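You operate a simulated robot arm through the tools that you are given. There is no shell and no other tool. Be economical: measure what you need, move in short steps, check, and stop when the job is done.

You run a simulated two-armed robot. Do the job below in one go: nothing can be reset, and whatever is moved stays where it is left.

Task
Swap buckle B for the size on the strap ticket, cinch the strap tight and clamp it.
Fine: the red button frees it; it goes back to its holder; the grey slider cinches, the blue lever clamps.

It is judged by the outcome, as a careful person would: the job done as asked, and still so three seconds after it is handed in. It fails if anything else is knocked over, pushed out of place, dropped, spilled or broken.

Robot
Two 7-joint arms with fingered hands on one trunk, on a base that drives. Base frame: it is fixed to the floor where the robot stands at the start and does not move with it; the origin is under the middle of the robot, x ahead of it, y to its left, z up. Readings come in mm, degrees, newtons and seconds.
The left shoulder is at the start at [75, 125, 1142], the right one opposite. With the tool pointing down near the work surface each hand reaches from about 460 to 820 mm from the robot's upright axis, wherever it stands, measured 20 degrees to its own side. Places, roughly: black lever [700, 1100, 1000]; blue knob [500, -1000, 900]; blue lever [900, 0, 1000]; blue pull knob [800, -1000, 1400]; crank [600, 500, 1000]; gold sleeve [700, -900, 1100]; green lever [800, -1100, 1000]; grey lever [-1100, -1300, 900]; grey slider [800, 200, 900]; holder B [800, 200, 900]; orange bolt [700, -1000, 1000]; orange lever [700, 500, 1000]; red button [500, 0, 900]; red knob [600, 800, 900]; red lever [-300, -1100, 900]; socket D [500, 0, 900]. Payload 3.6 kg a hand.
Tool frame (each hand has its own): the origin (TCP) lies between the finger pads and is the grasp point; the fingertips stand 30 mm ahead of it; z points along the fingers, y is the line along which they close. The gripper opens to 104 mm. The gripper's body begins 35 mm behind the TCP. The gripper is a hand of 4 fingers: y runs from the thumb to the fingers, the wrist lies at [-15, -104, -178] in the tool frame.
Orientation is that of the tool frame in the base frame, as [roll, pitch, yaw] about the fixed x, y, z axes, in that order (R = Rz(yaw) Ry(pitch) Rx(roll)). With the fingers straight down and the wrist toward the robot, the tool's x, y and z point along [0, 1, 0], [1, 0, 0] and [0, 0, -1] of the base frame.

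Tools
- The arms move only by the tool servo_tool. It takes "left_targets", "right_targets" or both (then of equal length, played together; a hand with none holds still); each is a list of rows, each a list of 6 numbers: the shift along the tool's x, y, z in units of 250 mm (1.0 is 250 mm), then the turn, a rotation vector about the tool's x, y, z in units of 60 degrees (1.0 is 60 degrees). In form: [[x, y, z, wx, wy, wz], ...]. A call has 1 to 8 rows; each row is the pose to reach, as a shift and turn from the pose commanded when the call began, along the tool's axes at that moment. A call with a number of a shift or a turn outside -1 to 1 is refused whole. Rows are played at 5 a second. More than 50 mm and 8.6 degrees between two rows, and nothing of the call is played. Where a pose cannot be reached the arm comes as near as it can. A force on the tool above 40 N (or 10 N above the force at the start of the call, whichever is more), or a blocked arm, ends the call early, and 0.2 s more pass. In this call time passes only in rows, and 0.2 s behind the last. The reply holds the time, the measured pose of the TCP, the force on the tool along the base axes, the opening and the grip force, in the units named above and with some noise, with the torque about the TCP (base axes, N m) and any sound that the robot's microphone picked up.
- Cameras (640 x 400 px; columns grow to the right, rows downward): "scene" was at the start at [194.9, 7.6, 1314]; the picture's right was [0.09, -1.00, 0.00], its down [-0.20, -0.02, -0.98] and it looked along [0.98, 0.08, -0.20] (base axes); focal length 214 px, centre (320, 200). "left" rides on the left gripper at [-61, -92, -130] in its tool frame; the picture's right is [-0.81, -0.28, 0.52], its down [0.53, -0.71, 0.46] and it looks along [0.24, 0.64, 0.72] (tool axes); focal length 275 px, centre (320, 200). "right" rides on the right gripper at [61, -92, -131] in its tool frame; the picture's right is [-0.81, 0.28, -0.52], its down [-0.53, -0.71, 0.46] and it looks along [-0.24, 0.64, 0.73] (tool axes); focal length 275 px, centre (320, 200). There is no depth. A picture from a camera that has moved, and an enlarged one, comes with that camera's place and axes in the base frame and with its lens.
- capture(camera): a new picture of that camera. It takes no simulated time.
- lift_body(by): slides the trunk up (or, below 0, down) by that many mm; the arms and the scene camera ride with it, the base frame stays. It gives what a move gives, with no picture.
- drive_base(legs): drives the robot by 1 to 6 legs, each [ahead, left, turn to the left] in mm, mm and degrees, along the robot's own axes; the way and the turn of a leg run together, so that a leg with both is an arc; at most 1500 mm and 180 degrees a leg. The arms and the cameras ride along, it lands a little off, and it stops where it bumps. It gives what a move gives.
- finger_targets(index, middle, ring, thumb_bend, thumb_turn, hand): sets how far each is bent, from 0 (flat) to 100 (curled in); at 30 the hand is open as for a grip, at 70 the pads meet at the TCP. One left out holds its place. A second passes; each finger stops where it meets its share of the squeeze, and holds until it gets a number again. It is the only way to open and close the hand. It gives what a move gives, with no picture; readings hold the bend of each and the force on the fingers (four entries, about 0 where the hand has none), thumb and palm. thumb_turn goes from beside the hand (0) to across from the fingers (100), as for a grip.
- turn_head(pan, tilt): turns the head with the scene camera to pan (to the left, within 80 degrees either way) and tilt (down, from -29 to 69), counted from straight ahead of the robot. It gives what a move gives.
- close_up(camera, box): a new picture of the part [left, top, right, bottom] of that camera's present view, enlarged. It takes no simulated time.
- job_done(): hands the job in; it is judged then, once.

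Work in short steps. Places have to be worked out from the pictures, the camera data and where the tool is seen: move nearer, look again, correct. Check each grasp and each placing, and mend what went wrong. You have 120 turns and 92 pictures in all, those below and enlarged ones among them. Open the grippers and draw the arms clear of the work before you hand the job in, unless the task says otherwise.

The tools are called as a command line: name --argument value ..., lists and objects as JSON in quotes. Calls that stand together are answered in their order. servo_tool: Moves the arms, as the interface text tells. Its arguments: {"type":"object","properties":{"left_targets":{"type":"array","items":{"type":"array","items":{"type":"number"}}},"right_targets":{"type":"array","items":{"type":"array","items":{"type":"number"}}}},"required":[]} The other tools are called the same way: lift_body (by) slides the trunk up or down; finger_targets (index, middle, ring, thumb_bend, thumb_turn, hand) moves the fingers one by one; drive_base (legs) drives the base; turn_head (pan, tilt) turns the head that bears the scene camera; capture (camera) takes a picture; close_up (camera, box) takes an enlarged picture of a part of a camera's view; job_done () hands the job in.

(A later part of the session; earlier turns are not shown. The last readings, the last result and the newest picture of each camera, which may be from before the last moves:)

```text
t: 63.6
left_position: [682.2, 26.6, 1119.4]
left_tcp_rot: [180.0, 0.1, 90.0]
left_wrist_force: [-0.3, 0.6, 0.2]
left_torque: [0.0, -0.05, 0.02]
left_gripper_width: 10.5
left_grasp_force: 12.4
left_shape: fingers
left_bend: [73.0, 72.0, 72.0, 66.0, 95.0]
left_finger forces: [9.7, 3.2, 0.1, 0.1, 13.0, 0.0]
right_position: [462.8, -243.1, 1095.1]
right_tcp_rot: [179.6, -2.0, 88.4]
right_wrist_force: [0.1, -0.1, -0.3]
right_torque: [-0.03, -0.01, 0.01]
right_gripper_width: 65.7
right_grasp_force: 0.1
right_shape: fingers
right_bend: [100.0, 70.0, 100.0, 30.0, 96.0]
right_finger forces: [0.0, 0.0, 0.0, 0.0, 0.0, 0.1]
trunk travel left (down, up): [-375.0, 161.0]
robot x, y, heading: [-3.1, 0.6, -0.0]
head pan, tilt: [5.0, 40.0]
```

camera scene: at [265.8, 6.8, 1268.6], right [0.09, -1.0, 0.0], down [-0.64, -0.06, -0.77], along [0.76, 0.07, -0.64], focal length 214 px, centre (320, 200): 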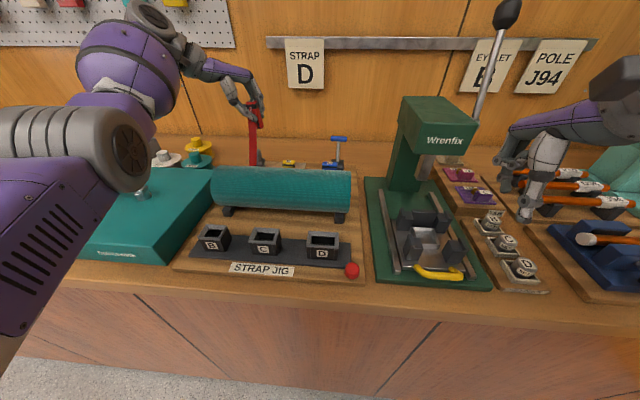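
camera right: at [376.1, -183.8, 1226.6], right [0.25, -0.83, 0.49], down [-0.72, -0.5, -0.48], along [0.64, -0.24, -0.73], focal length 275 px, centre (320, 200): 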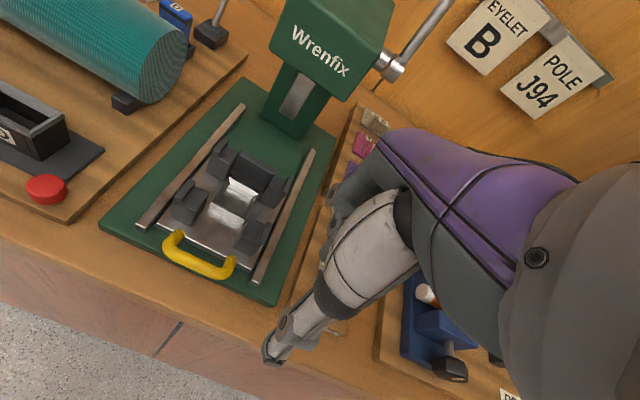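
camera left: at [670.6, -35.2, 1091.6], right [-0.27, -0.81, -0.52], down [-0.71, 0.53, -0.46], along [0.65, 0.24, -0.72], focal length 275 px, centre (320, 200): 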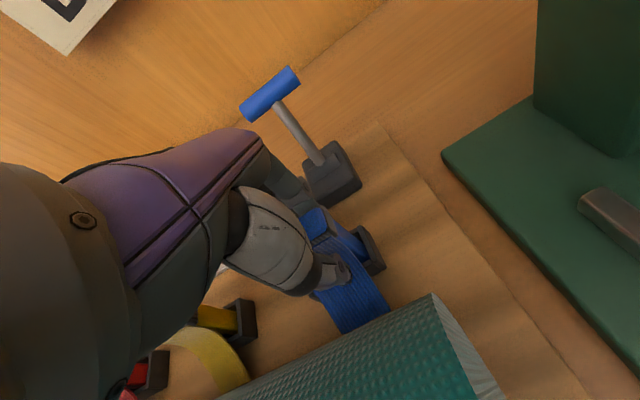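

Now carry D to above socket D (≈[519.5,24]), turning −16° to square it.

servo_tool --left_targets '[[0.003, -0.04, 0, 0, 0, 0], [0.01, -0.13, 0, 0, -0.01, 0.04], [0.02, -0.23, 0, 0, -0.02, 0.09], [0.03, -0.33, 0, 0, -0.03, 0.14], [0.04, -0.43, 0, 0, -0.04, 0.19], [0.045, -0.52, 0, 0, -0.05, 0.24], [0.049, -0.58, 0, 0, -0.05, 0.267], [0.049, -0.598, 0, 0, -0.05, 0.267]]'

close_up --camera "left" --box '[250, 170, 450, 370]'

close_up --camera "scene" --box '[250, 110, 390, 250]'

```text
t: 65.5
left_position: [534.0, 40.8, 1120.9]
left_tcp_rot: [179.6, 3.0, 73.8]
left_wrist_force: [-0.5, 0.2, -0.5]
left_torque: [0.0, -0.04, -0.03]
left_gripper_width: 10.0
left_grasp_force: 12.5
left_shape: fingers
left_bend: [74.0, 73.0, 72.0, 66.0, 95.0]
left_finger forces: [9.6, 2.9, 0.0, 0.0, 12.5, 0.0]
right_position: [465.3, -242.9, 1095.0]
right_tcp_rot: [179.8, -1.9, 88.4]
right_wrist_force: [-0.5, 0.1, 1.2]
right_torque: [0.0, 0.02, -0.03]
right_gripper_width: 65.4
right_grasp_force: 0.0
right_shape: fingers
right_bend: [100.0, 70.0, 100.0, 30.0, 96.0]
right_finger forces: [0.1, 0.0, 0.0, 0.1, 0.0, 0.0]
trunk travel left (down, up): [-375.0, 161.0]
robot x, y, heading: [-2.3, 0.2, -0.2]
head pan, tilt: [5.0, 40.0]
```

```text
2.00 times, centred on (350, 270) of left
camera zoom: at [429.5, 13.8, 1252.3], right [-0.49, -0.73, -0.48], down [-0.54, 0.69, -0.49], along [0.68, 0.02, -0.73], focal length 551 px, centre (260, 60)
```

zoom: 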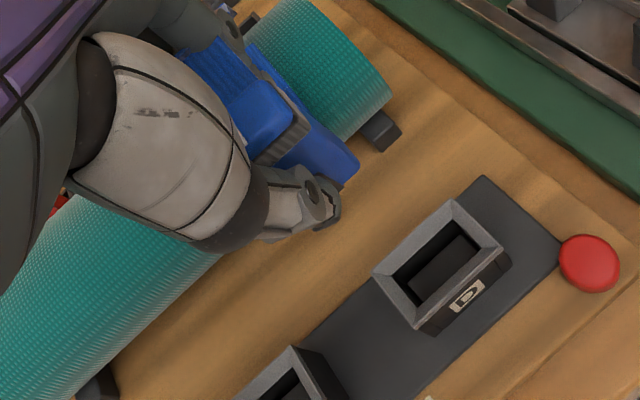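

```text
2.86 times, centred on (320, 180) of scene
camera zoom: at [185.2, 6.8, 1268.7], right [0.08, -1.0, 0.0], down [-0.64, -0.05, -0.77], along [0.76, 0.06, -0.64], focal length 613 px, centre (320, 257)
```

zoom: 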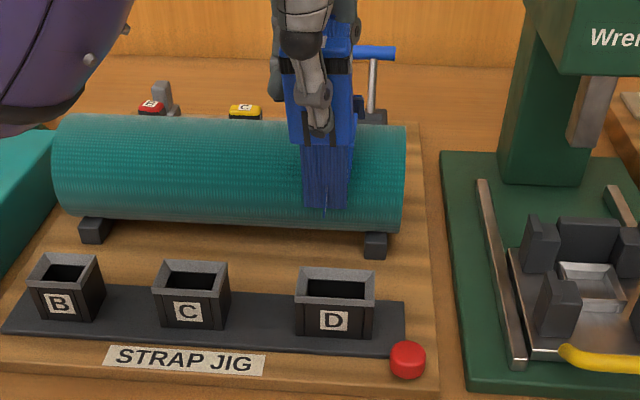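

Measured: socket D ≈[520,23.7,960]; buckle axis ≈[524,30] leaning ~4° (bottom −y). Correct and lower 85 mm.

servo_tool --left_targets '[[-0.004, -0.005, 0.04, 0.008, 0.028, 0], [-0.01, -0.011, 0.12, 0.016, 0.056, 0], [-0.01, -0.011, 0.21, 0.016, 0.056, 0], [-0.01, -0.011, 0.29, 0.016, 0.056, 0], [-0.01, -0.011, 0.341, 0.016, 0.056, 0]]'

close_up --camera "left" --box '[270, 170, 430, 330]'

close_up --camera "scene" --box '[270, 130, 370, 230]'

```text
t: 66.7
left_position: [531.5, 33.2, 1034.3]
left_tcp_rot: [-179.5, -0.2, 73.8]
left_wrist_force: [0.7, 0.7, 0.2]
left_torque: [-0.01, -0.05, 0.0]
left_gripper_width: 10.1
left_grasp_force: 12.6
left_shape: fingers
left_bend: [74.0, 73.0, 72.0, 66.0, 95.0]
left_finger forces: [9.5, 2.8, 0.0, 0.0, 12.5, 0.0]
right_position: [463.7, -243.0, 1095.5]
right_tcp_rot: [179.9, -2.0, 88.4]
right_wrist_force: [0.8, -0.3, 0.4]
right_torque: [0.01, -0.03, 0.0]
right_gripper_width: 65.7
right_grasp_force: 0.1
right_shape: fingers
right_bend: [100.0, 70.0, 100.0, 30.0, 96.0]
right_finger forces: [0.0, 0.0, 0.0, 0.0, 0.0, 0.0]
trunk travel left (down, up): [-375.0, 161.0]
robot x, y, heading: [-3.9, 1.6, -0.2]
head pan, tilt: [5.0, 40.0]
```

```text
2.50 times, centred on (350, 250) of left
camera zoom: at [426.7, -1.2, 1164.4], right [-0.49, -0.7, -0.52], down [-0.54, 0.71, -0.45], along [0.68, 0.06, -0.73], focal length 688 px, centre (245, 75)
```

zoom: 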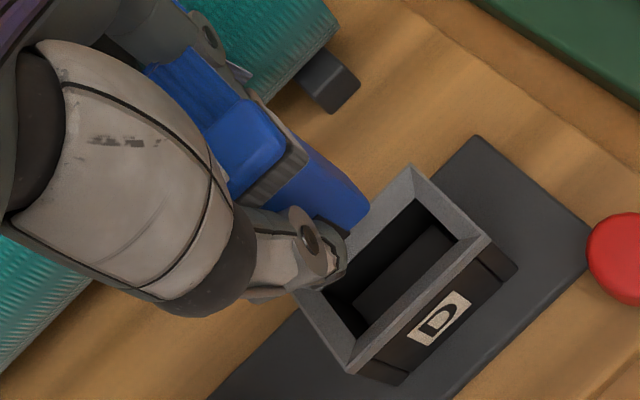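

```text
4.00 times, centred on (320, 180) of scene
camera zoom: at [185.2, 6.7, 1268.7], right [0.08, -1.0, 0.0], down [-0.64, -0.05, -0.77], along [0.76, 0.06, -0.64], focal length 858 px, centre (320, 280)
```

zoom: 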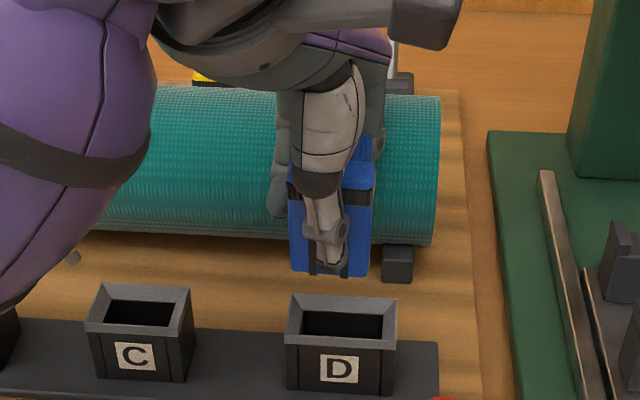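

Well aligned in tilt and yaw; shift −6.5 mm in y, −1.5 in x, and lower 32 mm.

servo_tool --left_targets '[[-0.015, 0.001, 0.01, 0, 0, 0], [-0.027, 0.0026, 0.03, 0, 0, 0], [-0.027, 0.0026, 0.06, 0, 0, 0], [-0.027, 0.0026, 0.085, 0, 0, 0], [-0.027, 0.0026, 0.108, 0, 0, 0], [-0.027, 0.0026, 0.128, 0, 0, 0]]'

```text
t: 68.0
left_position: [527.6, 26.8, 1003.0]
left_tcp_rot: [-179.5, -0.4, 73.9]
left_wrist_force: [-0.3, -0.3, 1.1]
left_torque: [0.01, 0.04, 0.03]
left_gripper_width: 10.4
left_grasp_force: 12.8
left_shape: fingers
left_bend: [74.0, 73.0, 72.0, 66.0, 95.0]
left_finger forces: [9.5, 3.1, 0.0, 0.0, 13.1, 0.1]
right_position: [463.8, -242.5, 1095.4]
right_tcp_rot: [179.9, -1.9, 88.4]
right_wrist_force: [-0.6, 0.5, -0.6]
right_torque: [-0.03, -0.02, 0.02]
right_gripper_width: 65.4
right_grasp_force: 0.0
right_shape: fingers
right_bend: [100.0, 70.0, 100.0, 30.0, 96.0]
right_finger forces: [0.1, 0.0, 0.0, 0.1, 0.1, 0.0]
trunk travel left (down, up): [-375.0, 161.0]
robot x, y, heading: [-0.4, 3.5, -0.2]
head pan, tilt: [5.0, 40.0]
```

No contact yet. Continue down 12 mm in small steps.

servo_tool --left_targets '[[0, 0, 0.012, 0, 0, 0], [0, 0, 0.024, 0, 0, 0], [0, 0, 0.036, 0, 0, 0], [0, 0, 0.048, 0, 0, 0]]'

```text
t: 69.0
left_position: [527.3, 25.7, 994.7]
left_tcp_rot: [-179.9, -0.3, 73.8]
left_wrist_force: [-2.6, -0.9, 27.5]
left_torque: [-0.09, 0.2, 0.01]
left_gripper_width: 10.1
left_grasp_force: 20.4
left_shape: fingers
left_bend: [75.0, 73.0, 72.0, 66.0, 95.0]
left_finger forces: [14.5, 3.7, 0.1, 0.0, 22.9, 0.0]
right_position: [461.5, -243.9, 1096.6]
right_tcp_rot: [179.7, -1.9, 88.4]
right_wrist_force: [0.0, 0.1, 1.6]
right_torque: [-0.03, 0.03, -0.01]
right_gripper_width: 65.6
right_grasp_force: 0.0
right_shape: fingers
right_bend: [100.0, 70.0, 100.0, 30.0, 96.0]
right_finger forces: [0.0, 0.0, 0.0, 0.0, 0.0, 0.1]
trunk travel left (down, up): [-375.0, 161.0]
robot x, y, heading: [-1.4, -0.0, -0.0]
head pan, tilt: [5.0, 40.0]
```

Contact (27 N) near the socket centre. Look.

close_up --camera "scene" --box '[280, 150, 360, 230]'

```text
5.00 times, centred on (320, 190) of scene
camera zoom: at [182.9, 6.3, 1269.3], right [0.08, -1.0, 0.0], down [-0.64, -0.05, -0.77], along [0.76, 0.06, -0.64], focal length 1072 px, centre (320, 250)
```

zoom: 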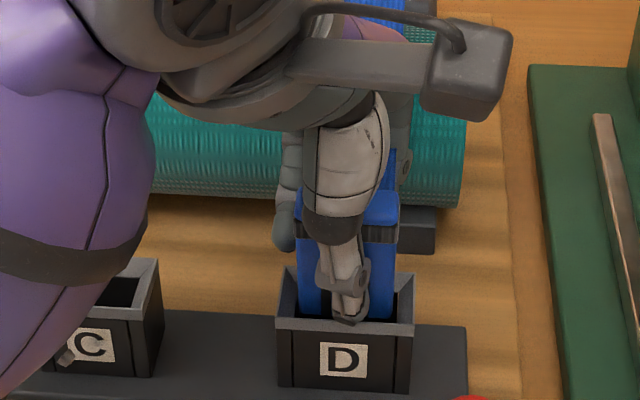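

It's centred in y; the reaction (−x push, contact at x≈524) says it's on the +x wall. Lift 7, shift −x 4 mm, lower.

servo_tool --left_targets '[[0, 0, -0.028, 0, 0, 0], [-0.0045, -0.0154, -0.028, 0, 0, 0], [-0.0045, -0.0154, -0.008, 0, 0, 0], [-0.0045, -0.0154, 0.004, 0, 0, 0], [-0.0045, -0.0154, 0.012, 0, 0, 0]]'

```text
t: 70.2
left_position: [522.6, 27.7, 991.7]
left_tcp_rot: [-180.0, -0.2, 74.1]
left_wrist_force: [-2.7, 3.5, 33.2]
left_torque: [-0.07, 0.74, -0.08]
left_gripper_width: 10.3
left_grasp_force: 30.3
left_shape: fingers
left_bend: [74.0, 73.0, 72.0, 67.0, 95.0]
left_finger forces: [11.4, 2.8, 0.1, 0.0, 47.3, 0.0]
right_position: [463.1, -243.1, 1095.2]
right_tcp_rot: [179.6, -1.9, 88.4]
right_wrist_force: [-0.4, 0.2, 0.2]
right_torque: [-0.03, 0.02, -0.02]
right_gripper_width: 65.5
right_grasp_force: 0.0
right_shape: fingers
right_bend: [100.0, 70.0, 100.0, 30.0, 96.0]
right_finger forces: [0.1, 0.0, 0.0, 0.0, 0.1, 0.1]
trunk travel left (down, up): [-375.0, 161.0]
robot x, y, heading: [-1.6, 0.3, -0.2]
head pan, tilt: [5.0, 40.0]
```

The thumb (47 N) is on the front rim — so the fingers, not the buckle, are touching; the buckle's lower end is inside the socket. Relieve 5 mm and loosen the grip.

servo_tool --left_targets '[[0.002, 0.008, -0.016, 0, 0, 0], [0.002, 0.008, -0.03, 0, 0, 0]]'

finger_targets --hand "left" --index 62 --middle 62 --ring 62 --thumb_bend 60

close_up --camera "scene" --box '[280, 150, 360, 230]'

```text
t: 70.8
left_position: [525.8, 25.8, 992.3]
left_tcp_rot: [-179.0, -0.5, 73.9]
left_wrist_force: [-2.5, 2.3, 3.7]
left_torque: [0.03, 0.11, -0.03]
left_gripper_width: 11.1
left_grasp_force: 12.8
left_shape: fingers
left_bend: [74.0, 73.0, 72.0, 66.0, 95.0]
left_finger forces: [8.7, 2.1, 0.0, 0.0, 15.4, 0.0]
right_position: [463.2, -242.3, 1093.5]
right_tcp_rot: [179.9, -2.0, 88.3]
right_wrist_force: [0.2, 0.1, 0.4]
right_torque: [0.0, -0.03, 0.01]
right_gripper_width: 65.7
right_grasp_force: 0.1
right_shape: fingers
right_bend: [100.0, 70.0, 100.0, 30.0, 96.0]
right_finger forces: [0.1, 0.1, 0.0, 0.0, 0.0, 0.1]
trunk travel left (down, up): [-375.0, 161.0]
robot x, y, heading: [-3.1, -2.0, -0.3]
head pan, tilt: [5.0, 40.0]
```

```text
t: 71.8
left_position: [526.6, 25.2, 994.4]
left_tcp_rot: [-179.5, -0.4, 73.9]
left_wrist_force: [-0.8, 0.2, 0.3]
left_torque: [-0.02, -0.04, -0.01]
left_gripper_width: 23.3
left_grasp_force: 0.1
left_shape: fingers
left_bend: [62.0, 62.0, 62.0, 60.0, 97.0]
left_finger forces: [0.0, 0.1, 0.0, 0.1, 0.0, 0.1]
right_position: [463.2, -242.3, 1095.7]
right_tcp_rot: [179.8, -1.8, 88.3]
right_wrist_force: [0.8, 0.7, -0.8]
right_torque: [0.0, -0.03, 0.02]
right_gripper_width: 65.6
right_grasp_force: 0.0
right_shape: fingers
right_bend: [100.0, 70.0, 100.0, 30.0, 96.0]
right_finger forces: [0.0, 0.0, 0.0, 0.0, 0.0, 0.0]
trunk travel left (down, up): [-375.0, 161.0]
robot x, y, heading: [-4.0, -0.5, -0.1]
head pan, tilt: [5.0, 40.0]
```

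```text
5.00 times, centred on (320, 190) of scene
camera zoom: at [185.2, 6.7, 1268.7], right [0.08, -1.0, 0.0], down [-0.64, -0.05, -0.77], along [0.76, 0.06, -0.64], focal length 1072 px, centre (320, 250)
```

zoom: 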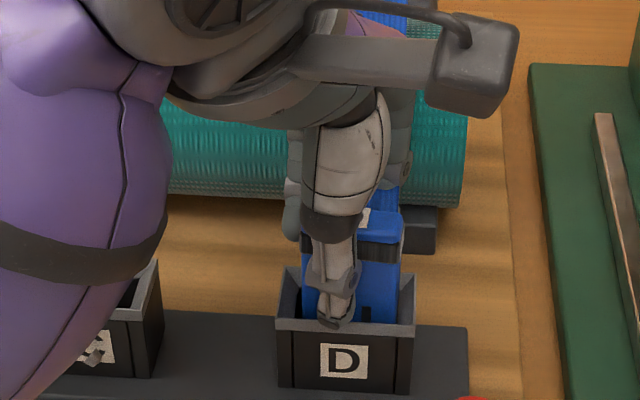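

D settled into the socket. Open, rise clear, then make a fist-like press to latch it.

servo_tool --left_targets '[[0, 0, -0.04, 0, 0, 0]]'

finger_targets --hand "left" --index 50 --middle 50 --ring 50 --thumb_bend 50

servo_tool --left_targets '[[0, 0, -0.05, 0, 0, 0], [0, 0, -0.15, 0, 0, 0], [0, 0, -0.25, 0, 0, 0]]'

finger_targets --hand "left" --index 70 --middle 70 --ring 70 --thumb_bend 30

close_up --camera "left" --box '[270, 180, 430, 340]'

```text
t: 72.2
left_position: [526.0, 26.9, 1004.2]
left_tcp_rot: [-179.3, -0.4, 73.9]
left_wrist_force: [-0.6, 0.5, 0.2]
left_torque: [0.02, -0.01, 0.0]
left_gripper_width: 23.1
left_grasp_force: 0.1
left_shape: fingers
left_bend: [62.0, 62.0, 62.0, 60.0, 97.0]
left_finger forces: [0.1, 0.0, 0.1, 0.0, 0.0, 0.1]
right_position: [462.5, -243.0, 1095.5]
right_tcp_rot: [179.8, -1.9, 88.5]
right_wrist_force: [-0.6, 0.7, -0.3]
right_torque: [-0.01, -0.03, 0.01]
right_gripper_width: 65.7
right_grasp_force: 0.0
right_shape: fingers
right_bend: [100.0, 70.0, 100.0, 30.0, 96.0]
right_finger forces: [0.1, 0.0, 0.2, 0.0, 0.0, 0.0]
trunk travel left (down, up): [-375.0, 161.0]
robot x, y, heading: [2.6, 4.0, -0.1]
head pan, tilt: [5.0, 40.0]
```

```text
t: 73.2
left_position: [525.6, 26.5, 1005.5]
left_tcp_rot: [-179.4, -0.4, 73.9]
left_wrist_force: [0.0, -0.7, 0.2]
left_torque: [0.01, -0.06, -0.03]
left_gripper_width: 51.7
left_grasp_force: 0.0
left_shape: fingers
left_bend: [50.0, 50.0, 50.0, 50.0, 97.0]
left_finger forces: [0.0, 0.0, 0.1, 0.0, 0.1, 0.0]
right_position: [464.0, -243.7, 1094.6]
right_tcp_rot: [179.8, -1.9, 88.3]
right_wrist_force: [0.0, -0.4, -0.4]
right_torque: [-0.01, 0.03, 0.02]
right_gripper_width: 65.7
right_grasp_force: 0.1
right_shape: fingers
right_bend: [100.0, 70.0, 100.0, 30.0, 96.0]
right_finger forces: [0.1, 0.0, 0.1, 0.0, 0.0, 0.1]
trunk travel left (down, up): [-375.0, 161.0]
robot x, y, heading: [1.2, -0.8, 0.0]
head pan, tilt: [5.0, 40.0]
```

```text
t: 74.0
left_position: [525.4, 25.6, 1068.2]
left_tcp_rot: [-179.3, -0.4, 74.0]
left_wrist_force: [0.7, -0.3, 0.7]
left_torque: [0.01, -0.01, 0.0]
left_gripper_width: 51.5
left_grasp_force: 0.0
left_shape: fingers
left_bend: [50.0, 50.0, 50.0, 50.0, 97.0]
left_finger forces: [0.0, 0.1, 0.1, 0.1, 0.1, 0.0]
right_position: [463.7, -243.8, 1095.7]
right_tcp_rot: [179.8, -1.9, 88.4]
right_wrist_force: [0.0, 0.2, -0.1]
right_torque: [-0.01, 0.03, 0.01]
right_gripper_width: 65.5
right_grasp_force: 0.1
right_shape: fingers
right_bend: [100.0, 70.0, 100.0, 30.0, 96.0]
right_finger forces: [0.1, 0.0, 0.1, 0.1, 0.0, 0.0]
trunk travel left (down, up): [-375.0, 161.0]
robot x, y, heading: [-1.6, -1.9, 0.2]
head pan, tilt: [5.0, 40.0]
```

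```text
t: 75.0
left_position: [525.9, 25.6, 1067.3]
left_tcp_rot: [-179.3, -0.4, 73.9]
left_wrist_force: [-0.8, -0.3, 0.5]
left_torque: [-0.03, -0.03, -0.03]
left_gripper_width: 51.6
left_grasp_force: 0.0
left_shape: fingers
left_bend: [70.0, 70.0, 70.0, 30.0, 97.0]
left_finger forces: [0.1, 0.0, 0.0, 0.1, 0.0, 0.0]
right_position: [463.0, -242.8, 1095.8]
right_tcp_rot: [179.8, -1.9, 88.4]
right_wrist_force: [0.6, -0.3, 0.5]
right_torque: [-0.01, 0.02, 0.01]
right_gripper_width: 65.7
right_grasp_force: 0.1
right_shape: fingers
right_bend: [100.0, 70.0, 100.0, 30.0, 96.0]
right_finger forces: [0.0, 0.1, 0.0, 0.0, 0.0, 0.0]
trunk travel left (down, up): [-375.0, 161.0]
robot x, y, heading: [-2.9, -0.8, 0.1]
head pan, tilt: [5.0, 40.0]
```

```text
2.50 times, centred on (350, 260) of left
camera zoom: at [421.8, -8.3, 1198.3], right [-0.49, -0.7, -0.52], down [-0.54, 0.71, -0.44], along [0.68, 0.06, -0.73], focal length 688 px, centre (245, 50)
```

zoom: 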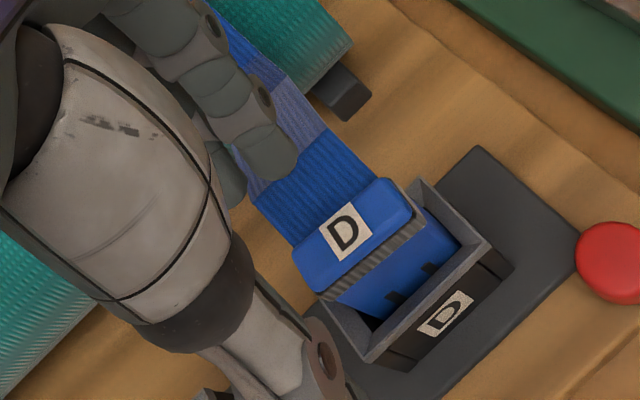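

D is in socket D. Move the bent fingertips over its cap (≈[518,21]) and press down until it latches.

servo_tool --left_targets '[[-0.026, -0.045, 0.02, 0, 0, 0], [-0.026, -0.045, 0.08, 0, 0, 0], [-0.026, -0.045, 0.13, 0, 0, 0], [-0.026, -0.045, 0.15, 0, 0, 0], [-0.026, -0.045, 0.17, 0, 0, 0], [-0.026, -0.045, 0.19, 0, 0, 0], [-0.026, -0.045, 0.21, 0, 0, 0], [-0.026, -0.045, 0.23, 0, 0, 0]]'

```text
t: 76.6
left_position: [516.3, 22.2, 1025.7]
left_tcp_rot: [179.0, 0.1, 74.1]
left_wrist_force: [-1.0, -1.0, 9.6]
left_torque: [-0.05, 0.04, 0.01]
left_gripper_width: 47.9
left_grasp_force: 5.6
left_shape: fingers
left_bend: [71.0, 71.0, 70.0, 30.0, 97.0]
left_finger forces: [8.7, 2.0, 0.1, 0.0, 0.0, 0.0]
right_position: [463.8, -242.9, 1094.1]
right_tcp_rot: [179.8, -1.9, 88.4]
right_wrist_force: [0.8, 0.8, -0.1]
right_torque: [0.01, 0.01, -0.02]
right_gripper_width: 65.9
right_grasp_force: 0.1
right_shape: fingers
right_bend: [100.0, 70.0, 100.0, 30.0, 96.0]
right_finger forces: [0.0, 0.0, 0.1, 0.0, 0.0, 0.0]
trunk travel left (down, up): [-375.0, 161.0]
robot x, y, heading: [-2.1, -0.3, -0.4]
head pan, tilt: [5.0, 40.0]
stopped in row 7 (left hand): the force on the tool passed its limit at 46 N (the readings are from after the stop); the commanded pose is now the measured one
```

No click, stop at 46 N. Press again in finer steps to see whether it goes deeper.

servo_tool --left_targets '[[0, 0, 0.008, 0, 0, 0], [0, 0, 0.014, 0, 0, 0], [0, 0, 0.02, 0, 0, 0], [0, 0, 0.025, 0, 0, 0], [0, 0, 0.03, 0, 0, 0], [0, 0, 0.035, 0, 0, 0], [0, 0, 0.04, 0, 0, 0]]'

```text
t: 77.4
left_position: [517.8, 22.0, 1024.9]
left_tcp_rot: [178.3, 0.2, 74.2]
left_wrist_force: [-2.0, -0.9, 10.3]
left_torque: [-0.09, 0.03, -0.03]
left_gripper_width: 47.1
left_grasp_force: 5.3
left_shape: fingers
left_bend: [71.0, 71.0, 70.0, 30.0, 97.0]
left_finger forces: [7.4, 2.5, 0.0, 0.1, 0.1, 0.0]
right_position: [463.7, -243.5, 1094.3]
right_tcp_rot: [179.8, -1.9, 88.4]
right_wrist_force: [0.4, 0.1, -1.1]
right_torque: [0.02, 0.02, -0.01]
right_gripper_width: 65.4
right_grasp_force: 0.1
right_shape: fingers
right_bend: [100.0, 70.0, 100.0, 30.0, 96.0]
right_finger forces: [0.0, 0.0, 0.0, 0.1, 0.1, 0.1]
trunk travel left (down, up): [-375.0, 161.0]
robot x, y, heading: [0.1, 0.7, 0.1]
head pan, tilt: [5.0, 40.0]
stopped in row 3 (left hand): the force on the tool passed its limit at 41 N (the readings are from after the stop); the commanded pose is now the measured one
```

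Stops at tip z≈998, which equals B's former seated cap height. Lift the hand away to the left and check with one picture.

servo_tool --left_targets '[[0, 0, -0.04, 0, 0, 0], [0, 0, -0.16, 0, 0, 0], [0, 0, -0.32, 0, 0, 0], [0.12, 0, -0.44, 0, 0, 0], [0.28, 0, -0.48, 0, 0, 0], [0.46, 0, -0.48, 0, 0, 0], [0.64, 0, -0.48, 0, 0, 0]]'

close_up --camera "scene" --box '[200, 120, 370, 250]'

```text
t: 79.0
left_position: [558.7, 180.0, 1144.0]
left_tcp_rot: [178.7, 0.1, 74.2]
left_wrist_force: [-0.1, 0.2, -0.8]
left_torque: [-0.05, -0.01, -0.02]
left_gripper_width: 51.4
left_grasp_force: 0.0
left_shape: fingers
left_bend: [70.0, 70.0, 70.0, 30.0, 97.0]
left_finger forces: [0.0, 0.1, 0.1, 0.1, 0.0, 0.0]
right_position: [463.6, -242.9, 1094.5]
right_tcp_rot: [179.8, -1.9, 88.5]
right_wrist_force: [0.0, -0.5, 0.3]
right_torque: [-0.02, -0.02, 0.02]
right_gripper_width: 65.7
right_grasp_force: 0.0
right_shape: fingers
right_bend: [100.0, 70.0, 100.0, 30.0, 96.0]
right_finger forces: [0.0, 0.1, 0.1, 0.1, 0.0, 0.1]
trunk travel left (down, up): [-375.0, 161.0]
robot x, y, heading: [-0.1, 1.0, -0.3]
head pan, tilt: [5.0, 40.0]
```

```text
3.08 times, centred on (285, 185) of scene
camera zoom: at [185.4, 7.3, 1268.7], right [0.08, -1.0, 0.0], down [-0.64, -0.05, -0.77], along [0.76, 0.06, -0.64], focal length 660 px, centre (428, 246)
```

zoom: 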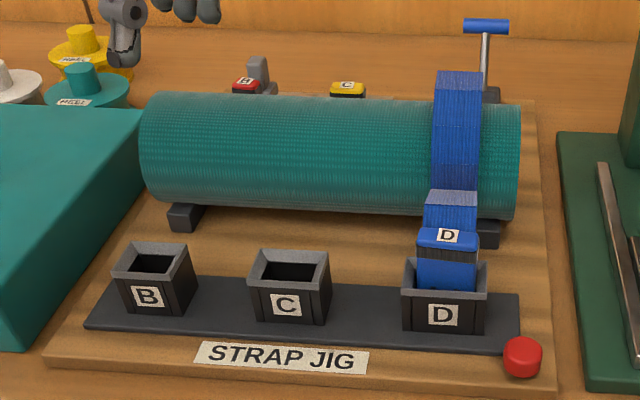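

D is seated (cap ≈998, like B's was) with its strap over the drum; B and C stand in their holders. Next, the slider at ≈[835,247,960]: drive ahead 100 mm to reach it.

finger_targets --hand "left" --index 66 --middle 66 --ring 66 --thumb_bend 66

drive_base --legs '[[100, 0, 0]]'

```text
t: 80.0
left_position: [560.2, 176.9, 1145.6]
left_tcp_rot: [178.5, 0.0, 74.2]
left_wrist_force: [0.3, 0.5, 0.5]
left_torque: [0.01, 0.01, -0.02]
left_gripper_width: 11.1
left_grasp_force: 0.1
left_shape: fingers
left_bend: [66.0, 66.0, 66.0, 66.0, 97.0]
left_finger forces: [0.1, 0.0, 0.0, 0.0, 0.0, 0.0]
right_position: [464.1, -243.9, 1095.9]
right_tcp_rot: [179.7, -1.9, 88.5]
right_wrist_force: [0.1, -0.4, 0.8]
right_torque: [-0.01, -0.01, -0.04]
right_gripper_width: 65.5
right_grasp_force: 0.1
right_shape: fingers
right_bend: [100.0, 70.0, 100.0, 30.0, 96.0]
right_finger forces: [0.0, 0.1, 0.1, 0.1, 0.0, 0.0]
trunk travel left (down, up): [-375.0, 161.0]
robot x, y, heading: [0.0, -0.7, -0.1]
head pan, tilt: [5.0, 40.0]
```

```text
t: 81.1
left_position: [657.4, 178.7, 1144.5]
left_tcp_rot: [178.6, 0.1, 74.4]
left_wrist_force: [0.9, -0.4, 0.4]
left_torque: [-0.01, -0.01, -0.03]
left_gripper_width: 11.1
left_grasp_force: 0.1
left_shape: fingers
left_bend: [66.0, 66.0, 66.0, 66.0, 97.0]
left_finger forces: [0.1, 0.1, 0.0, 0.1, 0.0, 0.0]
right_position: [563.0, -241.6, 1094.1]
right_tcp_rot: [179.7, -1.9, 88.4]
right_wrist_force: [-0.1, 0.3, 0.3]
right_torque: [0.02, 0.02, -0.01]
right_gripper_width: 65.4
right_grasp_force: 0.1
right_shape: fingers
right_bend: [100.0, 70.0, 100.0, 30.0, 96.0]
right_finger forces: [0.0, 0.0, 0.0, 0.1, 0.1, 0.0]
trunk travel left (down, up): [-375.0, 161.0]
robot x, y, heading: [94.5, 1.5, -0.1]
head pan, tilt: [5.0, 40.0]
```

Move the left hand to beyond the slider's left side, above it ([835,303,1075]), squared to yaw 90°.

servo_tool --left_targets '[[0.05, 0.04, 0, 0, 0, -0.03], [0.14, 0.115, 0, 0, 0, -0.07], [0.24, 0.195, 0.01, 0, 0, -0.11], [0.34, 0.275, 0.04, 0, 0, -0.15], [0.44, 0.355, 0.09, 0, 0, -0.19], [0.54, 0.44, 0.15, 0, 0, -0.23], [0.62, 0.505, 0.22, 0, 0, -0.26], [0.67, 0.544, 0.278, 0, 0, -0.26]]'

capture --camera "left"

```text
t: 82.9
left_position: [837.1, 303.2, 1076.8]
left_tcp_rot: [178.6, 0.4, 89.9]
left_wrist_force: [-0.3, 0.9, 0.7]
left_torque: [0.01, 0.01, 0.02]
left_gripper_width: 11.0
left_grasp_force: 0.0
left_shape: fingers
left_bend: [66.0, 66.0, 66.0, 66.0, 97.0]
left_finger forces: [0.0, 0.0, 0.1, 0.0, 0.0, 0.0]
right_position: [562.5, -243.2, 1093.6]
right_tcp_rot: [179.8, -1.9, 88.5]
right_wrist_force: [-0.1, 0.4, 0.8]
right_torque: [0.0, -0.01, 0.0]
right_gripper_width: 65.4
right_grasp_force: 0.0
right_shape: fingers
right_bend: [100.0, 70.0, 100.0, 30.0, 96.0]
right_finger forces: [0.1, 0.0, 0.0, 0.0, 0.0, 0.0]
trunk travel left (down, up): [-375.0, 161.0]
robot x, y, heading: [97.2, 2.3, -0.2]
head pan, tilt: [5.0, 40.0]
```

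```text
3 pictures are left
camera left: at [742.1, 244.3, 1204.5], right [-0.26, -0.81, -0.52], down [-0.7, 0.53, -0.48], along [0.66, 0.24, -0.71], focal length 275 px, centre (320, 200)
```

left: 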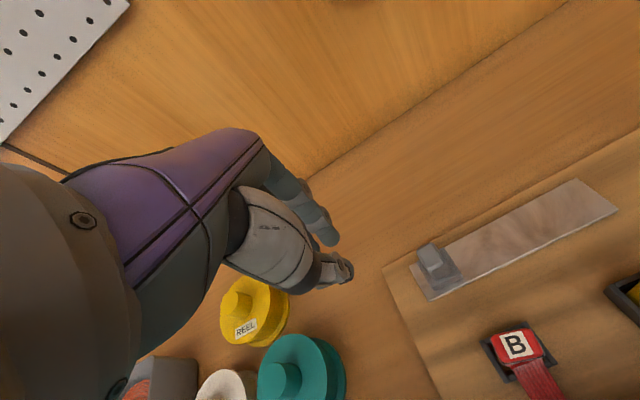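

Slider ≈[838,250], rail runs to y≈108. Lower the closed fingers beside the knob (tip z≈948).

servo_tool --left_targets '[[0, 0.004, 0.06, 0, 0, 0], [0, 0.004, 0.15, 0, 0, 0], [0, 0.004, 0.25, 0, 0, 0], [0, 0.004, 0.33, 0, 0, 0], [0, 0.004, 0.38, 0, 0, 0], [0, 0.004, 0.405, 0, 0, 0]]'

servo_tool --left_targets '[[-0.03, 0, 0, 0, 0, 0], [-0.07, 0, 0, 0, 0, 0], [-0.12, 0, 0, 0, 0, 0], [-0.18, 0, 0, 0, 0, 0], [-0.24, 0, 0, 0, 0, 0], [-0.3, 0, 0, 0, 0, 0]]'

```text
t: 84.3
left_position: [840.1, 303.6, 975.9]
left_tcp_rot: [178.6, 0.6, 90.0]
left_wrist_force: [0.0, 0.4, -0.3]
left_torque: [0.03, -0.02, 0.02]
left_gripper_width: 11.0
left_grasp_force: 0.1
left_shape: fingers
left_bend: [66.0, 66.0, 66.0, 66.0, 97.0]
left_finger forces: [0.1, 0.0, 0.1, 0.1, 0.1, 0.0]
right_position: [562.0, -242.2, 1095.2]
right_tcp_rot: [179.9, -1.9, 88.6]
right_wrist_force: [0.2, 0.1, -0.4]
right_torque: [0.0, 0.02, 0.01]
right_gripper_width: 65.5
right_grasp_force: 0.0
right_shape: fingers
right_bend: [100.0, 70.0, 100.0, 30.0, 96.0]
right_finger forces: [0.1, 0.1, 0.0, 0.0, 0.0, 0.0]
trunk travel left (down, up): [-375.0, 161.0]
robot x, y, heading: [95.6, 1.8, 0.1]
head pan, tilt: [5.0, 40.0]
```

```text
t: 85.7
left_position: [838.7, 227.5, 979.4]
left_tcp_rot: [178.6, 0.6, 89.9]
left_wrist_force: [0.8, -0.2, 0.2]
left_torque: [0.01, -0.01, -0.01]
left_gripper_width: 11.1
left_grasp_force: 0.1
left_shape: fingers
left_bend: [66.0, 66.0, 66.0, 66.0, 98.0]
left_finger forces: [0.0, 0.1, 0.0, 0.0, 0.0, 0.1]
right_position: [562.7, -242.2, 1093.8]
right_tcp_rot: [179.8, -1.9, 88.5]
right_wrist_force: [-0.2, 0.0, 0.2]
right_torque: [-0.01, -0.02, 0.0]
right_gripper_width: 65.7
right_grasp_force: 0.0
right_shape: fingers
right_bend: [100.0, 70.0, 100.0, 30.0, 96.0]
right_finger forces: [0.0, 0.0, 0.0, 0.0, 0.0, 0.0]
trunk travel left (down, up): [-375.0, 161.0]
robot x, y, heading: [96.1, -2.8, 0.2]
head pan, tilt: [5.0, 40.0]
```

No resistance seen. Continue toward the rail end; an end-stop force should confirm the slider is being pushed.

servo_tool --left_targets '[[-0.04, 0, 0.012, 0, 0, 0], [-0.09, 0, 0.018, 0, 0, 0], [-0.14, 0, 0.02, 0, 0, 0], [-0.19, 0, 0.022, 0, 0, 0], [-0.24, 0, 0.022, 0, 0, 0], [-0.28, 0, 0.024, 0, 0, 0], [-0.31, 0, 0.024, 0, 0, 0], [-0.34, 0, 0.024, 0, 0, 0]]'

```text
t: 87.5
left_position: [839.8, 165.5, 972.7]
left_tcp_rot: [178.7, -0.7, 91.3]
left_wrist_force: [-1.3, 18.0, 1.5]
left_torque: [0.41, 0.03, 0.19]
left_gripper_width: 11.7
left_grasp_force: 8.9
left_shape: fingers
left_bend: [66.0, 66.0, 66.0, 65.0, 99.0]
left_finger forces: [14.7, 0.1, 0.0, 0.0, 2.6, 0.0]
right_position: [564.0, -239.3, 1094.3]
right_tcp_rot: [179.8, -1.8, 88.8]
right_wrist_force: [0.2, 0.3, -1.2]
right_torque: [0.02, 0.01, 0.02]
right_gripper_width: 65.6
right_grasp_force: 0.0
right_shape: fingers
right_bend: [100.0, 70.0, 100.0, 30.0, 96.0]
right_finger forces: [0.0, 0.0, 0.0, 0.1, 0.1, 0.0]
trunk travel left (down, up): [-375.0, 161.0]
robot x, y, heading: [97.1, -0.3, 0.2]
head pan, tilt: [5.0, 40.0]
stopped in row 8 (left hand): the force on the tool passed its limit at 42 N (the readings are from after the stop); the commanded pose is now the measured one
```

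End stop at 42 N right where the slider would reach the rail's end (slider y≈124): cinched. Back off, rise, and go over the blue lever's T-bar (≈[858,2,1007]).

servo_tool --left_targets '[[0.03, 0, 0, 0, 0, 0], [0.04, 0, -0.1, 0, 0, 0], [0.04, 0, -0.26, 0, 0, 0], [0.02, 0.02, -0.4, 0, 0, 0], [-0.12, 0.04, -0.47, 0, 0, 0], [-0.3, 0.06, -0.48, 0, 0, 0], [-0.48, 0.08, -0.48, 0, 0, 0], [-0.64, 0.09, -0.48, 0, 0, 0]]'

finger_targets --hand "left" --index 47 --middle 47 --ring 47 --thumb_bend 47

capture --camera "left"

```text
t: 89.2
left_position: [843.0, 6.4, 1086.9]
left_tcp_rot: [178.6, -0.5, 90.9]
left_wrist_force: [0.3, 0.8, -0.3]
left_torque: [0.03, 0.01, 0.01]
left_gripper_width: 11.1
left_grasp_force: 0.1
left_shape: fingers
left_bend: [66.0, 66.0, 66.0, 66.0, 98.0]
left_finger forces: [0.0, 0.0, 0.0, 0.0, 0.1, 0.0]
left hand out of reach, approached as far as the arm can: row 7, 8
right_position: [563.3, -240.6, 1093.9]
right_tcp_rot: [179.8, -1.9, 88.6]
right_wrist_force: [0.6, 0.0, 0.6]
right_torque: [0.01, -0.04, -0.03]
right_gripper_width: 65.5
right_grasp_force: 0.1
right_shape: fingers
right_bend: [100.0, 70.0, 100.0, 30.0, 96.0]
right_finger forces: [0.0, 0.0, 0.1, 0.1, 0.0, 0.0]
trunk travel left (down, up): [-375.0, 161.0]
robot x, y, heading: [93.1, -0.9, 0.5]
head pan, tilt: [5.0, 40.0]
```

```text
t: 90.2
left_position: [843.9, 7.2, 1085.8]
left_tcp_rot: [178.8, -0.3, 90.9]
left_wrist_force: [-0.4, 0.8, 0.1]
left_torque: [-0.02, -0.02, 0.04]
left_gripper_width: 59.2
left_grasp_force: 0.0
left_shape: fingers
left_bend: [47.0, 47.0, 47.0, 47.0, 98.0]
left_finger forces: [0.0, 0.1, 0.1, 0.0, 0.1, 0.0]
right_position: [564.2, -242.0, 1095.1]
right_tcp_rot: [179.9, -1.8, 88.7]
right_wrist_force: [-0.2, 0.4, 0.7]
right_torque: [0.0, -0.02, 0.02]
right_gripper_width: 65.4
right_grasp_force: 0.1
right_shape: fingers
right_bend: [100.0, 70.0, 100.0, 30.0, 96.0]
right_finger forces: [0.0, 0.0, 0.0, 0.0, 0.1, 0.1]
trunk travel left (down, up): [-375.0, 161.0]
robot x, y, heading: [95.0, 1.5, 0.2]
head pan, tilt: [5.0, 40.0]
```

```text
2 pictures are left
camera left: at [749.6, -55.4, 1213.9], right [-0.25, -0.81, -0.53], down [-0.71, 0.52, -0.47], along [0.66, 0.26, -0.71], focal length 275 px, centre (320, 200)
```

left: 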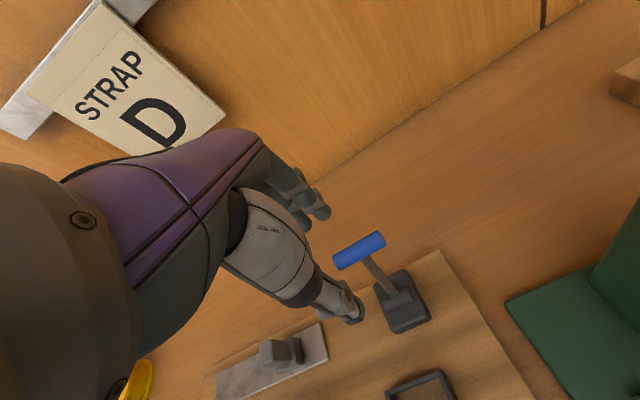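

The lever bar is at ≈[862,1,1007]; slider visibly at the rail's other end. The left hand is at its reach limit, so I move the right hand outward/back from the press and drive 45 mm ahead.

servo_tool --right_targets '[[-0.04, -0.03, -0.04, 0, 0, 0], [-0.12, -0.07, -0.1, 0, 0, 0], [-0.2, -0.11, -0.16, 0, 0, 0], [-0.28, -0.15, -0.22, 0, 0, 0], [-0.34, -0.17, -0.26, 0, 0, 0]]'

drive_base --legs '[[45, 0, 0]]'

```text
t: 91.5
left_position: [843.4, 8.1, 1087.4]
left_tcp_rot: [178.6, -0.3, 90.8]
left_wrist_force: [0.1, -0.3, -0.1]
left_torque: [0.01, 0.0, 0.0]
left_gripper_width: 59.4
left_grasp_force: 0.1
left_shape: fingers
left_bend: [47.0, 47.0, 47.0, 47.0, 98.0]
left_finger forces: [0.1, 0.0, 0.0, 0.0, 0.0, 0.0]
right_position: [518.3, -326.2, 1158.3]
right_tcp_rot: [179.8, -1.9, 88.7]
right_wrist_force: [0.2, 0.5, 0.3]
right_torque: [-0.01, 0.01, -0.03]
right_gripper_width: 65.7
right_grasp_force: 0.1
right_shape: fingers
right_bend: [100.0, 70.0, 100.0, 30.0, 96.0]
right_finger forces: [0.0, 0.1, 0.0, 0.1, 0.0, 0.0]
trunk travel left (down, up): [-375.0, 161.0]
robot x, y, heading: [96.0, -2.0, 0.5]
head pan, tilt: [5.0, 40.0]
```

```text
t: 92.4
left_position: [890.0, 7.8, 1085.5]
left_tcp_rot: [178.7, -0.4, 90.9]
left_wrist_force: [0.4, -0.8, -1.2]
left_torque: [0.02, 0.02, 0.0]
left_gripper_width: 59.8
left_grasp_force: 0.1
left_shape: fingers
left_bend: [47.0, 47.0, 47.0, 47.0, 98.0]
left_finger forces: [0.0, 0.0, 0.0, 0.0, 0.0, 0.0]
right_position: [565.0, -325.2, 1158.2]
right_tcp_rot: [179.8, -1.9, 88.7]
right_wrist_force: [-0.5, -1.0, -0.2]
right_torque: [-0.02, 0.04, -0.02]
right_gripper_width: 65.9
right_grasp_force: 0.0
right_shape: fingers
right_bend: [100.0, 70.0, 100.0, 30.0, 96.0]
right_finger forces: [0.1, 0.0, 0.0, 0.0, 0.1, 0.0]
trunk travel left (down, up): [-375.0, 161.0]
robot x, y, heading: [140.9, -0.9, -0.0]
head pan, tilt: [5.0, 40.0]
```

Position over the bar, descend around it, and close gently.

servo_tool --left_targets '[[-0.004, -0.05, 0.01, 0, 0, 0], [-0.008, -0.112, 0.03, 0, 0, 0], [-0.008, -0.112, 0.1, 0, 0, 0], [-0.008, -0.112, 0.17, 0, 0, 0], [-0.008, -0.112, 0.23, 0, 0, 0], [-0.008, -0.112, 0.272, 0, 0, 0]]'

finger_targets --hand "left" --index 68 --middle 68 --ring 68 --thumb_bend 68

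```text
t: 93.8
left_position: [892.2, -7.7, 1027.8]
left_tcp_rot: [178.7, -0.4, 90.8]
left_wrist_force: [-0.2, 1.3, 0.1]
left_torque: [0.02, 0.0, 0.01]
left_gripper_width: 59.3
left_grasp_force: 0.1
left_shape: fingers
left_bend: [47.0, 47.0, 47.0, 47.0, 98.0]
left_finger forces: [0.0, 0.0, 0.0, 0.0, 0.1, 0.0]
left hand out of reach, approached as far as the arm can: row 1, 2, 3, 4, 5, 6
right_position: [563.4, -324.5, 1158.8]
right_tcp_rot: [179.7, -1.9, 88.7]
right_wrist_force: [0.2, 0.2, -0.1]
right_torque: [0.02, -0.03, 0.0]
right_gripper_width: 65.9
right_grasp_force: 0.0
right_shape: fingers
right_bend: [100.0, 70.0, 100.0, 30.0, 96.0]
right_finger forces: [0.0, 0.2, 0.1, 0.0, 0.0, 0.0]
trunk travel left (down, up): [-375.0, 161.0]
robot x, y, heading: [140.1, 2.4, -0.0]
head pan, tilt: [5.0, 40.0]
```

```text
t: 94.8
left_position: [889.8, -7.4, 1028.7]
left_tcp_rot: [178.8, -0.4, 90.9]
left_wrist_force: [-12.0, 1.3, -1.1]
left_torque: [0.01, 0.34, -0.11]
left_gripper_width: 26.5
left_grasp_force: 5.6
left_shape: fingers
left_bend: [68.0, 68.0, 68.0, 56.0, 97.0]
left_finger forces: [0.0, 0.1, 0.1, 0.0, 11.4, 0.0]
right_position: [562.9, -325.7, 1158.4]
right_tcp_rot: [179.6, -1.9, 88.7]
right_wrist_force: [-0.6, 0.0, 0.8]
right_torque: [0.01, -0.02, -0.01]
right_gripper_width: 65.5
right_grasp_force: 0.0
right_shape: fingers
right_bend: [100.0, 70.0, 100.0, 30.0, 96.0]
right_finger forces: [0.0, 0.0, 0.1, 0.0, 0.0, 0.1]
trunk travel left (down, up): [-375.0, 161.0]
robot x, y, heading: [142.1, -0.8, 0.0]
head pan, tilt: [5.0, 40.0]
```

The thumb pad touches the bar from the front and pushing +x (11 N) doesn't move it, so the lever should swing toward the robot. Ease the thumb and make a small test move to re-sync the pose.

finger_targets --hand "left" --thumb_bend 50

servo_tool --left_targets '[[0, -0.02, 0.02, 0, 0, 0], [0, -0.04, 0.036, 0, 0, 0]]'

```text
t: 95.8
left_position: [892.3, -7.5, 1029.1]
left_tcp_rot: [178.8, -0.3, 91.0]
left_wrist_force: [-0.5, -0.3, 0.6]
left_torque: [0.01, -0.01, -0.02]
left_gripper_width: 30.0
left_grasp_force: 0.5
left_shape: fingers
left_bend: [68.0, 68.0, 68.0, 49.0, 97.0]
left_finger forces: [0.0, 0.0, 0.1, 0.2, 0.8, 0.1]
right_position: [563.9, -325.6, 1158.7]
right_tcp_rot: [179.7, -2.0, 88.8]
right_wrist_force: [0.6, 0.8, 0.0]
right_torque: [0.01, 0.03, -0.02]
right_gripper_width: 65.6
right_grasp_force: 0.1
right_shape: fingers
right_bend: [100.0, 70.0, 100.0, 30.0, 96.0]
right_finger forces: [0.0, 0.0, 0.0, 0.1, 0.0, 0.1]
trunk travel left (down, up): [-375.0, 161.0]
robot x, y, heading: [142.4, -1.1, 0.3]
head pan, tilt: [5.0, 40.0]
```

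```text
t: 96.4
left_position: [891.5, -9.7, 1021.5]
left_tcp_rot: [178.7, -0.5, 90.9]
left_wrist_force: [-1.0, 0.5, 0.9]
left_torque: [0.01, 0.04, -0.02]
left_gripper_width: 30.4
left_grasp_force: 0.4
left_shape: fingers
left_bend: [68.0, 68.0, 68.0, 49.0, 98.0]
left_finger forces: [0.0, 0.0, 0.0, 0.0, 1.1, 0.0]
left hand out of reach, approached as far as the arm can: row 1, 2
right_position: [562.9, -325.3, 1158.4]
right_tcp_rot: [179.7, -1.9, 88.7]
right_wrist_force: [-0.9, -0.1, -0.3]
right_torque: [-0.01, -0.01, -0.03]
right_gripper_width: 65.4
right_grasp_force: 0.2
right_shape: fingers
right_bend: [100.0, 70.0, 100.0, 30.0, 96.0]
right_finger forces: [0.1, 0.0, 0.0, 0.0, 0.0, 0.1]
trunk travel left (down, up): [-375.0, 161.0]
robot x, y, heading: [141.7, 3.0, 0.0]
head pan, tilt: [5.0, 40.0]
```

Still clipped slightly. Pull toward the robot step by step, watching forces.

servo_tool --left_targets '[[0.01, -0.04, 0, 0, 0, 0], [0.02, -0.08, 0, 0, 0, 0], [0.03, -0.12, 0, 0, 0, 0], [0.03, -0.16, 0, 0, 0, 0]]'

```text
t: 97.4
left_position: [891.0, -14.0, 1025.0]
left_tcp_rot: [178.8, -0.3, 91.0]
left_wrist_force: [0.3, 0.1, -0.5]
left_torque: [-0.02, 0.02, 0.0]
left_gripper_width: 29.7
left_grasp_force: 0.3
left_shape: fingers
left_bend: [68.0, 68.0, 68.0, 50.0, 98.0]
left_finger forces: [0.1, 0.0, 0.0, 0.1, 0.2, 0.1]
left hand out of reach, approached as far as the arm can: row 1, 2, 3, 4
right_position: [564.1, -325.2, 1157.7]
right_tcp_rot: [179.8, -2.0, 88.7]
right_wrist_force: [0.1, 0.2, 0.2]
right_torque: [0.01, 0.02, -0.01]
right_gripper_width: 65.6
right_grasp_force: 0.1
right_shape: fingers
right_bend: [100.0, 70.0, 100.0, 30.0, 96.0]
right_finger forces: [0.1, 0.0, 0.1, 0.0, 0.0, 0.0]
trunk travel left (down, up): [-375.0, 161.0]
robot x, y, heading: [143.8, 0.4, -0.2]
head pan, tilt: [5.0, 40.0]
```

The arm is stuck near a joint limit here, but its hooked fingers ride with the trunk and base. I'll lower the trunk 8 mm and drive back 35 mm to pull the lever.

lift_body --by -8

drive_base --legs '[[-35, 0, 0]]'

```text
t: 97.9
left_position: [890.1, -12.8, 1017.1]
left_tcp_rot: [179.1, -0.5, 90.9]
left_wrist_force: [-0.5, 0.7, 0.3]
left_torque: [0.01, 0.01, 0.03]
left_gripper_width: 29.7
left_grasp_force: 0.0
left_shape: fingers
left_bend: [68.0, 68.0, 68.0, 50.0, 98.0]
left_finger forces: [0.1, 0.1, 0.1, 0.0, 0.4, 0.1]
right_position: [563.5, -325.9, 1150.1]
right_tcp_rot: [179.8, -2.0, 88.7]
right_wrist_force: [-0.1, 0.8, -0.9]
right_torque: [-0.04, 0.05, -0.02]
right_gripper_width: 65.5
right_grasp_force: 0.0
right_shape: fingers
right_bend: [100.0, 70.0, 100.0, 30.0, 96.0]
right_finger forces: [0.0, 0.1, 0.0, 0.1, 0.0, 0.0]
trunk travel left (down, up): [-367.0, 169.0]
robot x, y, heading: [142.9, 1.7, 0.1]
head pan, tilt: [5.0, 40.0]
```

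```text
t: 98.8
left_position: [855.9, -13.3, 1016.8]
left_tcp_rot: [179.0, -0.4, 90.9]
left_wrist_force: [-0.9, -0.1, 0.4]
left_torque: [0.0, -0.04, 0.02]
left_gripper_width: 29.1
left_grasp_force: 0.0
left_shape: fingers
left_bend: [68.0, 68.0, 68.0, 50.0, 98.0]
left_finger forces: [0.0, 0.0, 0.1, 0.1, 0.0, 0.0]
right_position: [528.7, -325.6, 1150.3]
right_tcp_rot: [179.7, -1.8, 88.7]
right_wrist_force: [-0.1, 0.0, 0.2]
right_torque: [-0.01, -0.02, -0.02]
right_gripper_width: 65.4
right_grasp_force: 0.1
right_shape: fingers
right_bend: [100.0, 70.0, 100.0, 30.0, 96.0]
right_finger forces: [0.1, 0.1, 0.1, 0.0, 0.0, 0.1]
trunk travel left (down, up): [-367.0, 169.0]
robot x, y, heading: [109.5, 0.0, -0.1]
head pan, tilt: [5.0, 40.0]
```

No residual force. Pull a further 40 mm, then lower.

drive_base --legs '[[-40, 0, 0]]'

capture --camera "left"

```text
t: 99.7
left_position: [818.6, -12.6, 1016.7]
left_tcp_rot: [179.1, -0.4, 90.9]
left_wrist_force: [-0.3, -0.2, -0.2]
left_torque: [-0.01, -0.01, -0.04]
left_gripper_width: 29.3
left_grasp_force: 0.1
left_shape: fingers
left_bend: [68.0, 68.0, 68.0, 50.0, 98.0]
left_finger forces: [0.0, 0.1, 0.0, 0.0, 0.1, 0.0]
right_position: [491.0, -326.0, 1149.9]
right_tcp_rot: [179.7, -2.0, 88.7]
right_wrist_force: [-0.3, 0.5, 0.0]
right_torque: [-0.01, -0.02, 0.02]
right_gripper_width: 65.3
right_grasp_force: 0.1
right_shape: fingers
right_bend: [100.0, 70.0, 100.0, 30.0, 96.0]
right_finger forces: [0.0, 0.1, 0.0, 0.1, 0.0, 0.0]
trunk travel left (down, up): [-367.0, 169.0]
robot x, y, heading: [67.0, -1.0, 0.2]
head pan, tilt: [5.0, 40.0]
```

```text
1 pictures are left
camera left: at [725.0, -75.7, 1145.1], right [-0.25, -0.81, -0.53], down [-0.71, 0.52, -0.46], along [0.65, 0.26, -0.71], focal length 275 px, centre (320, 200)
```

left: 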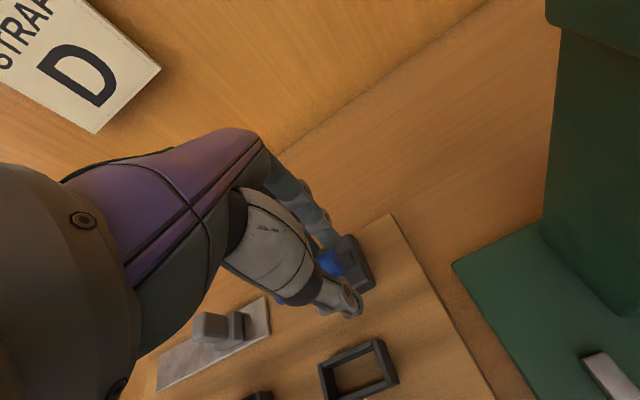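

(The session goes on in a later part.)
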